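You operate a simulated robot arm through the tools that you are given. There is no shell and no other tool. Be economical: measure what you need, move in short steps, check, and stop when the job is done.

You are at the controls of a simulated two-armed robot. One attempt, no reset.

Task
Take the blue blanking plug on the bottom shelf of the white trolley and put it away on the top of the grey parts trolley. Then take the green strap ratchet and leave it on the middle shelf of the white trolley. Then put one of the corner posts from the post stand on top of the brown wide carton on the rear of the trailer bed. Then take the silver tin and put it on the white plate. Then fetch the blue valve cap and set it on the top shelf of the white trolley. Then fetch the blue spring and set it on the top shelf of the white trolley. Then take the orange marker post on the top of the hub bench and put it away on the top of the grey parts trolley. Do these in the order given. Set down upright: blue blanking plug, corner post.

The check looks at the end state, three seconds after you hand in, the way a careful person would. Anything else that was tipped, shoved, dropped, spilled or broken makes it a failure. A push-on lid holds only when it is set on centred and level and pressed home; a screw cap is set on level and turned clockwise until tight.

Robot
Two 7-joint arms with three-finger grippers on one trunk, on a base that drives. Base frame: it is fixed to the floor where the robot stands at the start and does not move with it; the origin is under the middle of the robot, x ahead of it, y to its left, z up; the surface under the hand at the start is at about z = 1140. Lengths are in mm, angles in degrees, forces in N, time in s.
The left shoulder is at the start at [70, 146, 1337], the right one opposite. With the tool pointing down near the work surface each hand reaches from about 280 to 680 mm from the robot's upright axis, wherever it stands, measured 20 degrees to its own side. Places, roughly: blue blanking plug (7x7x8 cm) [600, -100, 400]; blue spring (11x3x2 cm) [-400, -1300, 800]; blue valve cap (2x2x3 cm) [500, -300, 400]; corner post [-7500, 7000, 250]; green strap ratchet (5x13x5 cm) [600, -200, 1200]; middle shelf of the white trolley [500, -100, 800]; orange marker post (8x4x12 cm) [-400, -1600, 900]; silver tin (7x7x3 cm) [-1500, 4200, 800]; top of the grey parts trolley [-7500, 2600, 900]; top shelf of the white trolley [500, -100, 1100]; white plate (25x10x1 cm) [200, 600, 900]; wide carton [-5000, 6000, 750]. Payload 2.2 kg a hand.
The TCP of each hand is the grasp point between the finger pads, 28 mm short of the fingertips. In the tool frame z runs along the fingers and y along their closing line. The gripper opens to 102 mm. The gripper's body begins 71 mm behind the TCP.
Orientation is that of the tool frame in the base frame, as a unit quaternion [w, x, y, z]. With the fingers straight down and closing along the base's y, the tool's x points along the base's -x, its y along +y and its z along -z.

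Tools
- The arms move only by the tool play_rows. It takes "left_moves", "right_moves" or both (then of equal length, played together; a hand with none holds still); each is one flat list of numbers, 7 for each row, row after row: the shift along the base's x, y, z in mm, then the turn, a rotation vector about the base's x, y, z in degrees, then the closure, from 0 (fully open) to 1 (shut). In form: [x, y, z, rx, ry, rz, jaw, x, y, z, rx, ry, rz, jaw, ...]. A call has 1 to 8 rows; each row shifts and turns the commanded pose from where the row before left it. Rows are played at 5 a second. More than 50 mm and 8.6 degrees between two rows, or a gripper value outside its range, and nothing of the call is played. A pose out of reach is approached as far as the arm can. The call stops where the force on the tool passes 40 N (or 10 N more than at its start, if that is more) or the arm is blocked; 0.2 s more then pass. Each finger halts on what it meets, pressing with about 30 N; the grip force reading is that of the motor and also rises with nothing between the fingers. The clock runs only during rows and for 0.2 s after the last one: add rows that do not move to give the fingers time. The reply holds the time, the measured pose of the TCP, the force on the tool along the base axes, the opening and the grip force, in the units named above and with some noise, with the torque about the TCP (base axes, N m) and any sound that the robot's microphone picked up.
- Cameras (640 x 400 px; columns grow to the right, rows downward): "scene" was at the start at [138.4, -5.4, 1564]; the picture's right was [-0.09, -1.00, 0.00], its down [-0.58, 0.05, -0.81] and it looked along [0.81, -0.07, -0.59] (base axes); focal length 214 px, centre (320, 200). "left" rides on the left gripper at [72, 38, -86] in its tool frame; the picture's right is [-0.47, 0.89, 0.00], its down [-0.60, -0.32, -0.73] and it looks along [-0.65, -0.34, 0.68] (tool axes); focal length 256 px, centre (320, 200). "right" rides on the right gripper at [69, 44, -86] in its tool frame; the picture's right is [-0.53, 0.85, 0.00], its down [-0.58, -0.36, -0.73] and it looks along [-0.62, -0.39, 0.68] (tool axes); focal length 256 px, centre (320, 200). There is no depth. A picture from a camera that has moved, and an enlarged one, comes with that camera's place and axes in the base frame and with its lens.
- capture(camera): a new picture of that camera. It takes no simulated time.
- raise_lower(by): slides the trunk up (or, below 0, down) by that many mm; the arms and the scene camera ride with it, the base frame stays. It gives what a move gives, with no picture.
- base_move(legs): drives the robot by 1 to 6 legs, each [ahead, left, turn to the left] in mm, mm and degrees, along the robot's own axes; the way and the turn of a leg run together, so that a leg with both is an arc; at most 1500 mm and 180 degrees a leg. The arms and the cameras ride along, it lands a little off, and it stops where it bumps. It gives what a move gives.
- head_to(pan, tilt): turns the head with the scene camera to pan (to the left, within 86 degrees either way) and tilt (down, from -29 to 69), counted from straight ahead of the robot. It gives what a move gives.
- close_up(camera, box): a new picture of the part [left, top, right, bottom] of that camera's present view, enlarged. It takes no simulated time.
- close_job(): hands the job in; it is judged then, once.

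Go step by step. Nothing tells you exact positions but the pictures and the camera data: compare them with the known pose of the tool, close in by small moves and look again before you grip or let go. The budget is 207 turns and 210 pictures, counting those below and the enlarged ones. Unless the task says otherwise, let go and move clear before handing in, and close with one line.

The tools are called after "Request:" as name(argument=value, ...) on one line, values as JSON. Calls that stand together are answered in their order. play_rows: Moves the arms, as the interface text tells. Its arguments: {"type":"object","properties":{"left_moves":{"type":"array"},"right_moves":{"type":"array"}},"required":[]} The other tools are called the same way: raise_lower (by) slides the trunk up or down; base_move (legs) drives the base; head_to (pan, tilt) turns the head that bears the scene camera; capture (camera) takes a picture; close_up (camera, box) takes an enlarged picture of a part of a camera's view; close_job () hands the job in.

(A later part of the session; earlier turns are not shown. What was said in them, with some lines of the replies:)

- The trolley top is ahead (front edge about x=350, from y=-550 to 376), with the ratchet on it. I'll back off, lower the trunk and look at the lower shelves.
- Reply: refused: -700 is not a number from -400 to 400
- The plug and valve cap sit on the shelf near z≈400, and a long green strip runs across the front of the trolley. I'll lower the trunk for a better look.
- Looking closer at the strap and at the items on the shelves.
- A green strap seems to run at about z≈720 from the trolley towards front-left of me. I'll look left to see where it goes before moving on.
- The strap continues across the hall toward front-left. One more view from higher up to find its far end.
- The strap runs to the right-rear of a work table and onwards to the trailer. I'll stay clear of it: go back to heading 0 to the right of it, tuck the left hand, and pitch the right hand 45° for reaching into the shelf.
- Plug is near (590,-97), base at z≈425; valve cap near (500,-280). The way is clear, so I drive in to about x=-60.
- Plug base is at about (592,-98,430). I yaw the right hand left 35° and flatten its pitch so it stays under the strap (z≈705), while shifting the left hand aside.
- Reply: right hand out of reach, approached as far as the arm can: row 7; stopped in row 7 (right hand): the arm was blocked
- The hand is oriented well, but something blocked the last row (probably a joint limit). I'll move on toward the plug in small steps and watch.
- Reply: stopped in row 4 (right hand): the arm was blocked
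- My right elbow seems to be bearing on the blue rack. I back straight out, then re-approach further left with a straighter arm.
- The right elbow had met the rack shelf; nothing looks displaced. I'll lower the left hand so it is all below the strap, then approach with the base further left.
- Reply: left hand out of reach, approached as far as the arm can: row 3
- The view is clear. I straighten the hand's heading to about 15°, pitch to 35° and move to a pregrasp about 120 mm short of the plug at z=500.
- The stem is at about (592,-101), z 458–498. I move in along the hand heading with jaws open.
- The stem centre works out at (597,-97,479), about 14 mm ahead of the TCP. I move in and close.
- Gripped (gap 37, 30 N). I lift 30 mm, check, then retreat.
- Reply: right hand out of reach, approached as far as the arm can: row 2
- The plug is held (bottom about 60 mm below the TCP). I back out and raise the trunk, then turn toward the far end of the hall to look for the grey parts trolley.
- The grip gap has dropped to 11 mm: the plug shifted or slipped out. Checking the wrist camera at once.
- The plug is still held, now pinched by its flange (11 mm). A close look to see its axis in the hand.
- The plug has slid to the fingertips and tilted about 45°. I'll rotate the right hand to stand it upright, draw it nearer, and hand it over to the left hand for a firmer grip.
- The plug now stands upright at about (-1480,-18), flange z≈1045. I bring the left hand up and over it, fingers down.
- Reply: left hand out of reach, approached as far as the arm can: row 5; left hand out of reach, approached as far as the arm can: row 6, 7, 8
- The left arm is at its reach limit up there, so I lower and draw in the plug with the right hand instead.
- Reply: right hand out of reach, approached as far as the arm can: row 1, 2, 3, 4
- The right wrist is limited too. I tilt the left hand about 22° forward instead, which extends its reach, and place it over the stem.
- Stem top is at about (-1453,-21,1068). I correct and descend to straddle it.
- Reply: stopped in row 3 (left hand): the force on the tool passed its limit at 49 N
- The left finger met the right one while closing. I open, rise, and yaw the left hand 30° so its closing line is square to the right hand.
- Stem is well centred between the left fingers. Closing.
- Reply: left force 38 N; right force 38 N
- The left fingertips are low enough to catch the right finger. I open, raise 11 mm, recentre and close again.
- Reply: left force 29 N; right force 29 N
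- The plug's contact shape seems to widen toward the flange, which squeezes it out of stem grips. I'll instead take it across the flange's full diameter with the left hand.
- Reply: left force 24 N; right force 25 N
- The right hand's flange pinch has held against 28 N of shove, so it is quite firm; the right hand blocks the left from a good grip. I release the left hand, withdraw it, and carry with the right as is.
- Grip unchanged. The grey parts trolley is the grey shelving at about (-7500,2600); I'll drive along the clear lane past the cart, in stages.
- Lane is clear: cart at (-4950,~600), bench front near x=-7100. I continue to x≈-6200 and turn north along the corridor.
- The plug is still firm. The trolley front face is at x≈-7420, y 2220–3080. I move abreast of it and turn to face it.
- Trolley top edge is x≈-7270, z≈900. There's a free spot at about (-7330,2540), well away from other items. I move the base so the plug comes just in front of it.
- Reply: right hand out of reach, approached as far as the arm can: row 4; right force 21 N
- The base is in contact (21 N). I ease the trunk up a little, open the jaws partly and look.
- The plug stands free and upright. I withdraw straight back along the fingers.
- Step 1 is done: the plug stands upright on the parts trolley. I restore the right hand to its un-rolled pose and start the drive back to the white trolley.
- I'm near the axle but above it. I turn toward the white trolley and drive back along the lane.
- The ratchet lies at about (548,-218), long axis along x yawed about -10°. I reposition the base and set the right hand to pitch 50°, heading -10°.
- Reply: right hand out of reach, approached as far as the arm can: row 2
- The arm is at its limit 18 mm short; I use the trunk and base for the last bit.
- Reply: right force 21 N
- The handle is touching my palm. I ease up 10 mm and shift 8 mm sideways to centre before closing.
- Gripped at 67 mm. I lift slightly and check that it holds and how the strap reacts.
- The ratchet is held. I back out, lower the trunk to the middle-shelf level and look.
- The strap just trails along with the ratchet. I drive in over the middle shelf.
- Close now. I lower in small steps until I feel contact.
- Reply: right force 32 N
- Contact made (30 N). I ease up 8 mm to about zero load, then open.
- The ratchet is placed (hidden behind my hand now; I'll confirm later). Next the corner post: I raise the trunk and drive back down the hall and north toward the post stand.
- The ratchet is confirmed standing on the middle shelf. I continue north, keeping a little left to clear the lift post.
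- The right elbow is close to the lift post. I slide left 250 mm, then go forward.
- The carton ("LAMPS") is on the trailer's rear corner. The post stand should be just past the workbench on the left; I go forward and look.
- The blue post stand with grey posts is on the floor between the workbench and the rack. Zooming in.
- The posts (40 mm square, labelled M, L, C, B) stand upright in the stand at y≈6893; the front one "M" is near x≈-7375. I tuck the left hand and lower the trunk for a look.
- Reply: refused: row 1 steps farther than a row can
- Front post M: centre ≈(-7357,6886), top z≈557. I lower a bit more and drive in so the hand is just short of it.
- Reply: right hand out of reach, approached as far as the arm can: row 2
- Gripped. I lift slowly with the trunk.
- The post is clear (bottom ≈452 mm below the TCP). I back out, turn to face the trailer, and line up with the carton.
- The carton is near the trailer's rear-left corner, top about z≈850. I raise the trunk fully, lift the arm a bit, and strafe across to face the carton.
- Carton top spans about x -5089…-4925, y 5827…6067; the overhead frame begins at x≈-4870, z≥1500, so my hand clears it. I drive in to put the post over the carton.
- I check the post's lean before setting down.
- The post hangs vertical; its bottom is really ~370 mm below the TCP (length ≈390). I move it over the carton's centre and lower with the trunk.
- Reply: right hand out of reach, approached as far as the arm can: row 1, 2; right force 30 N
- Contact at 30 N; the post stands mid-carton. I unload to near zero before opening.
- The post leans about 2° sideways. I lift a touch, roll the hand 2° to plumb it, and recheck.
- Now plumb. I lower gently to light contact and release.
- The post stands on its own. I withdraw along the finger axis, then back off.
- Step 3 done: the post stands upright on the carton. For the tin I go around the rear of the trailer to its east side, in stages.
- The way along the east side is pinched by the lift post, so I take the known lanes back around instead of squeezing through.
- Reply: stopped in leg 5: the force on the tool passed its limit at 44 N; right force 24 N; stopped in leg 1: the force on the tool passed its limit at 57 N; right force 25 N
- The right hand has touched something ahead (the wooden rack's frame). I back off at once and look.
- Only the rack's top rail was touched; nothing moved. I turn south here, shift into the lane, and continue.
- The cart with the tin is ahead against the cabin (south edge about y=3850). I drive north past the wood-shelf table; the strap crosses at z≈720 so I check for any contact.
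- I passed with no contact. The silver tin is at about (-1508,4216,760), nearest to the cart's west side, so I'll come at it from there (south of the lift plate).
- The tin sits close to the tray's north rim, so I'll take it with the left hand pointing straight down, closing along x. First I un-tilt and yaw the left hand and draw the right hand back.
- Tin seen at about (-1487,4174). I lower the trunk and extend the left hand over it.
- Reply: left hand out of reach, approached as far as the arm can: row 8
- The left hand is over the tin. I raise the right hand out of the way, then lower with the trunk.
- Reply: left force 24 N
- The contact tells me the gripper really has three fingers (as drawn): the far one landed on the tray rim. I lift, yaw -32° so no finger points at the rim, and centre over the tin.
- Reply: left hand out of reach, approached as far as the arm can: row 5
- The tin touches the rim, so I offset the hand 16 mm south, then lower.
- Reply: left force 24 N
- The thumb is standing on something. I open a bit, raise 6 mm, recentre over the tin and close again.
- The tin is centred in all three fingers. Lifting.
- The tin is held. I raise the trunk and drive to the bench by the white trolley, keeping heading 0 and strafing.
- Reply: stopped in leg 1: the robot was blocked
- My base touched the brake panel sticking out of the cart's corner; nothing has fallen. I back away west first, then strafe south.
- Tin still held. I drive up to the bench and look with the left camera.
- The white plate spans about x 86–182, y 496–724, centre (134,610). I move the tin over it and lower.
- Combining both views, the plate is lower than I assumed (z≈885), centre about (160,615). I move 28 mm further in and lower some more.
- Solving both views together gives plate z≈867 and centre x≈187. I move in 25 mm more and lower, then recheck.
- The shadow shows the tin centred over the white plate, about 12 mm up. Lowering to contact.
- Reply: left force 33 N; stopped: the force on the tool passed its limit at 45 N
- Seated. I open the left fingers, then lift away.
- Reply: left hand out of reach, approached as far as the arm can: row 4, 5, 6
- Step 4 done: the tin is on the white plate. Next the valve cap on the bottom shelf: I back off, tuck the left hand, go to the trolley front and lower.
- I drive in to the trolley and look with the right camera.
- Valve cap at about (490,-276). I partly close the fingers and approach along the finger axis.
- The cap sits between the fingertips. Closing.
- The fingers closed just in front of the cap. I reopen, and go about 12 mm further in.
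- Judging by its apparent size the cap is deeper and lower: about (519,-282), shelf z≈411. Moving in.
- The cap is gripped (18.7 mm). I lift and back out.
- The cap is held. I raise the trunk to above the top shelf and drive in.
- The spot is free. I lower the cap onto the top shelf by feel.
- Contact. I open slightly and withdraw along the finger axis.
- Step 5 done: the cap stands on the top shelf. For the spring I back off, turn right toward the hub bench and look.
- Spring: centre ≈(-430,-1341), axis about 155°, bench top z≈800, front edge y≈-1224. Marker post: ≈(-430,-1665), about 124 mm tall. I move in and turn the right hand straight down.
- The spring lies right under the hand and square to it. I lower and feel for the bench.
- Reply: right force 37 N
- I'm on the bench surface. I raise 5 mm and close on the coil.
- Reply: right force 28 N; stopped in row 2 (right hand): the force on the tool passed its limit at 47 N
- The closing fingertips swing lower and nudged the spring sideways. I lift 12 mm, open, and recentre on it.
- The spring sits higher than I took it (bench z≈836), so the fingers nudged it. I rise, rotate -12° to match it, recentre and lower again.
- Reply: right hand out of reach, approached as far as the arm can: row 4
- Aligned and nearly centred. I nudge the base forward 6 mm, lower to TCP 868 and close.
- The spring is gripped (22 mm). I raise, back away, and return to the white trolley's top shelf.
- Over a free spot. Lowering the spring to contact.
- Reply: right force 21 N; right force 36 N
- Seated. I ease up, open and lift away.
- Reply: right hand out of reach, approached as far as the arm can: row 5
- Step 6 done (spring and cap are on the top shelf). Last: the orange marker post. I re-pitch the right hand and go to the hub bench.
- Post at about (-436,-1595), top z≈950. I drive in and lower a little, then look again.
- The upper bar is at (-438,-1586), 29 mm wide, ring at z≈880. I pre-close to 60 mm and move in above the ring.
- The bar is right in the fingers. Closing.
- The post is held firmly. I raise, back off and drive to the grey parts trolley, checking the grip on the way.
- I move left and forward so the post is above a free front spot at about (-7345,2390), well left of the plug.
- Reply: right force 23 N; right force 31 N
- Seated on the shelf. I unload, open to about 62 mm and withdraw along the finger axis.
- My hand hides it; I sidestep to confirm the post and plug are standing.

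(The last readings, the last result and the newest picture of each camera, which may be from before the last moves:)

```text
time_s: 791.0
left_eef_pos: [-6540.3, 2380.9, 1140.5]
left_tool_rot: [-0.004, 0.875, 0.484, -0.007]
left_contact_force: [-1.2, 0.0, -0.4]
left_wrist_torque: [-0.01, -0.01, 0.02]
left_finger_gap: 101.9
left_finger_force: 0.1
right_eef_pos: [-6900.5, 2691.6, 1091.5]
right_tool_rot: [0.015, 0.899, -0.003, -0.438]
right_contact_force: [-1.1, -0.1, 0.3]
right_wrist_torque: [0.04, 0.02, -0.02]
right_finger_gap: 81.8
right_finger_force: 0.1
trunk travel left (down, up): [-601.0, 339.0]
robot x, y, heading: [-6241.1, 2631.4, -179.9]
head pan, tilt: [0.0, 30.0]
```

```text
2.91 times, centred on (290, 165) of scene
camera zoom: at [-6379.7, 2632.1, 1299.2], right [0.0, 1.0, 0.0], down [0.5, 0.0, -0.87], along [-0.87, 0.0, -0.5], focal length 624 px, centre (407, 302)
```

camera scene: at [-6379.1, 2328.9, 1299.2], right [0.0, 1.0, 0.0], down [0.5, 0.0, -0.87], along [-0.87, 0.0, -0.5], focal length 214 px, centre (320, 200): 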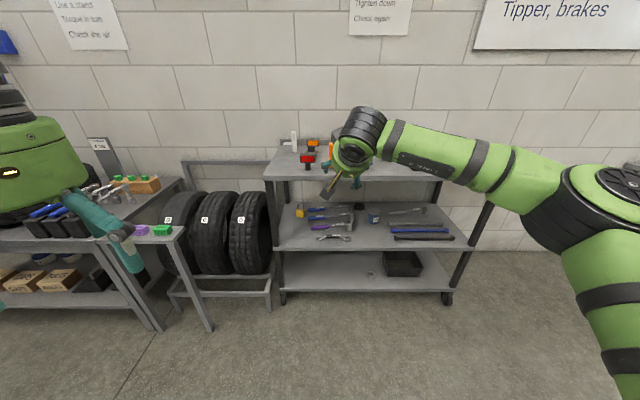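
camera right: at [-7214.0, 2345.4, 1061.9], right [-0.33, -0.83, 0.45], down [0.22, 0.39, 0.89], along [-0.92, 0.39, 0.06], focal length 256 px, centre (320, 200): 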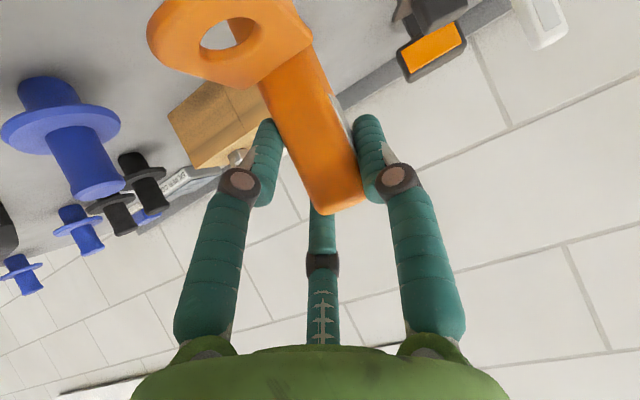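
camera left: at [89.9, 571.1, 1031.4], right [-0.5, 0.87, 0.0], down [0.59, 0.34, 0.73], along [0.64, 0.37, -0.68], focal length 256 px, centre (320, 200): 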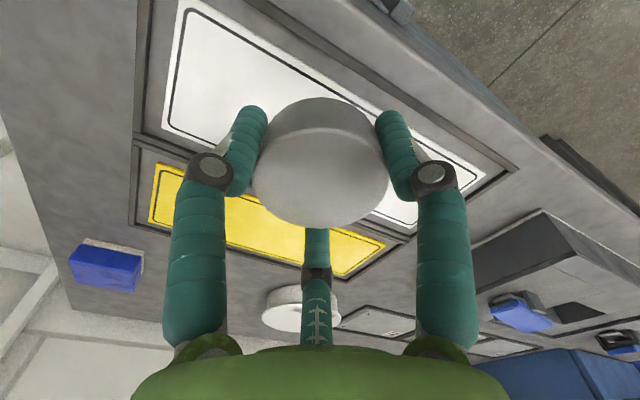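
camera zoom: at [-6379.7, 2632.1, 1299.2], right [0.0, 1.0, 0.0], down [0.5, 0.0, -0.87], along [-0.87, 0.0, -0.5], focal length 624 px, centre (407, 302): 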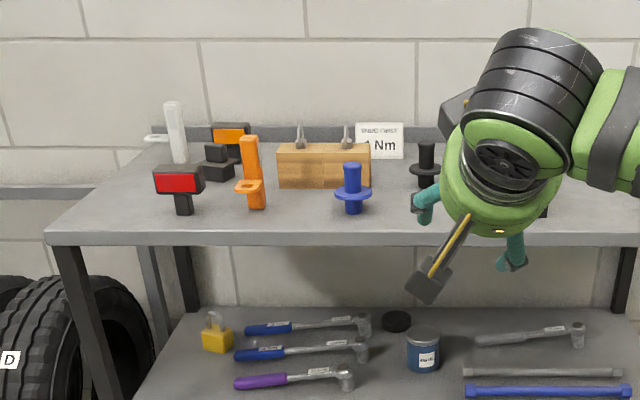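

All seven items are in place: plug and marker post on the parts trolley, ratchet on the middle shelf, corner post on the carton, tin on the plate, cap and spring on the top shelf. Both hands are empty and clear.

Request:
close_job()

```text
The job is handed in.
```

All seven placements are done in the order you gave, and the job is handed in. The blue plug and the corner post were set down upright, and both hands are empty and clear. I last checked the corner post as I drove away from the trailer. On the way I brushed three things. My right elbow bore on the blue rack, a hand touched the wooden rack's top rail, and the base touched the tool cart's brake panel. I saw nothing tipped or dropped afterwards, though the cart may have shifted slightly.
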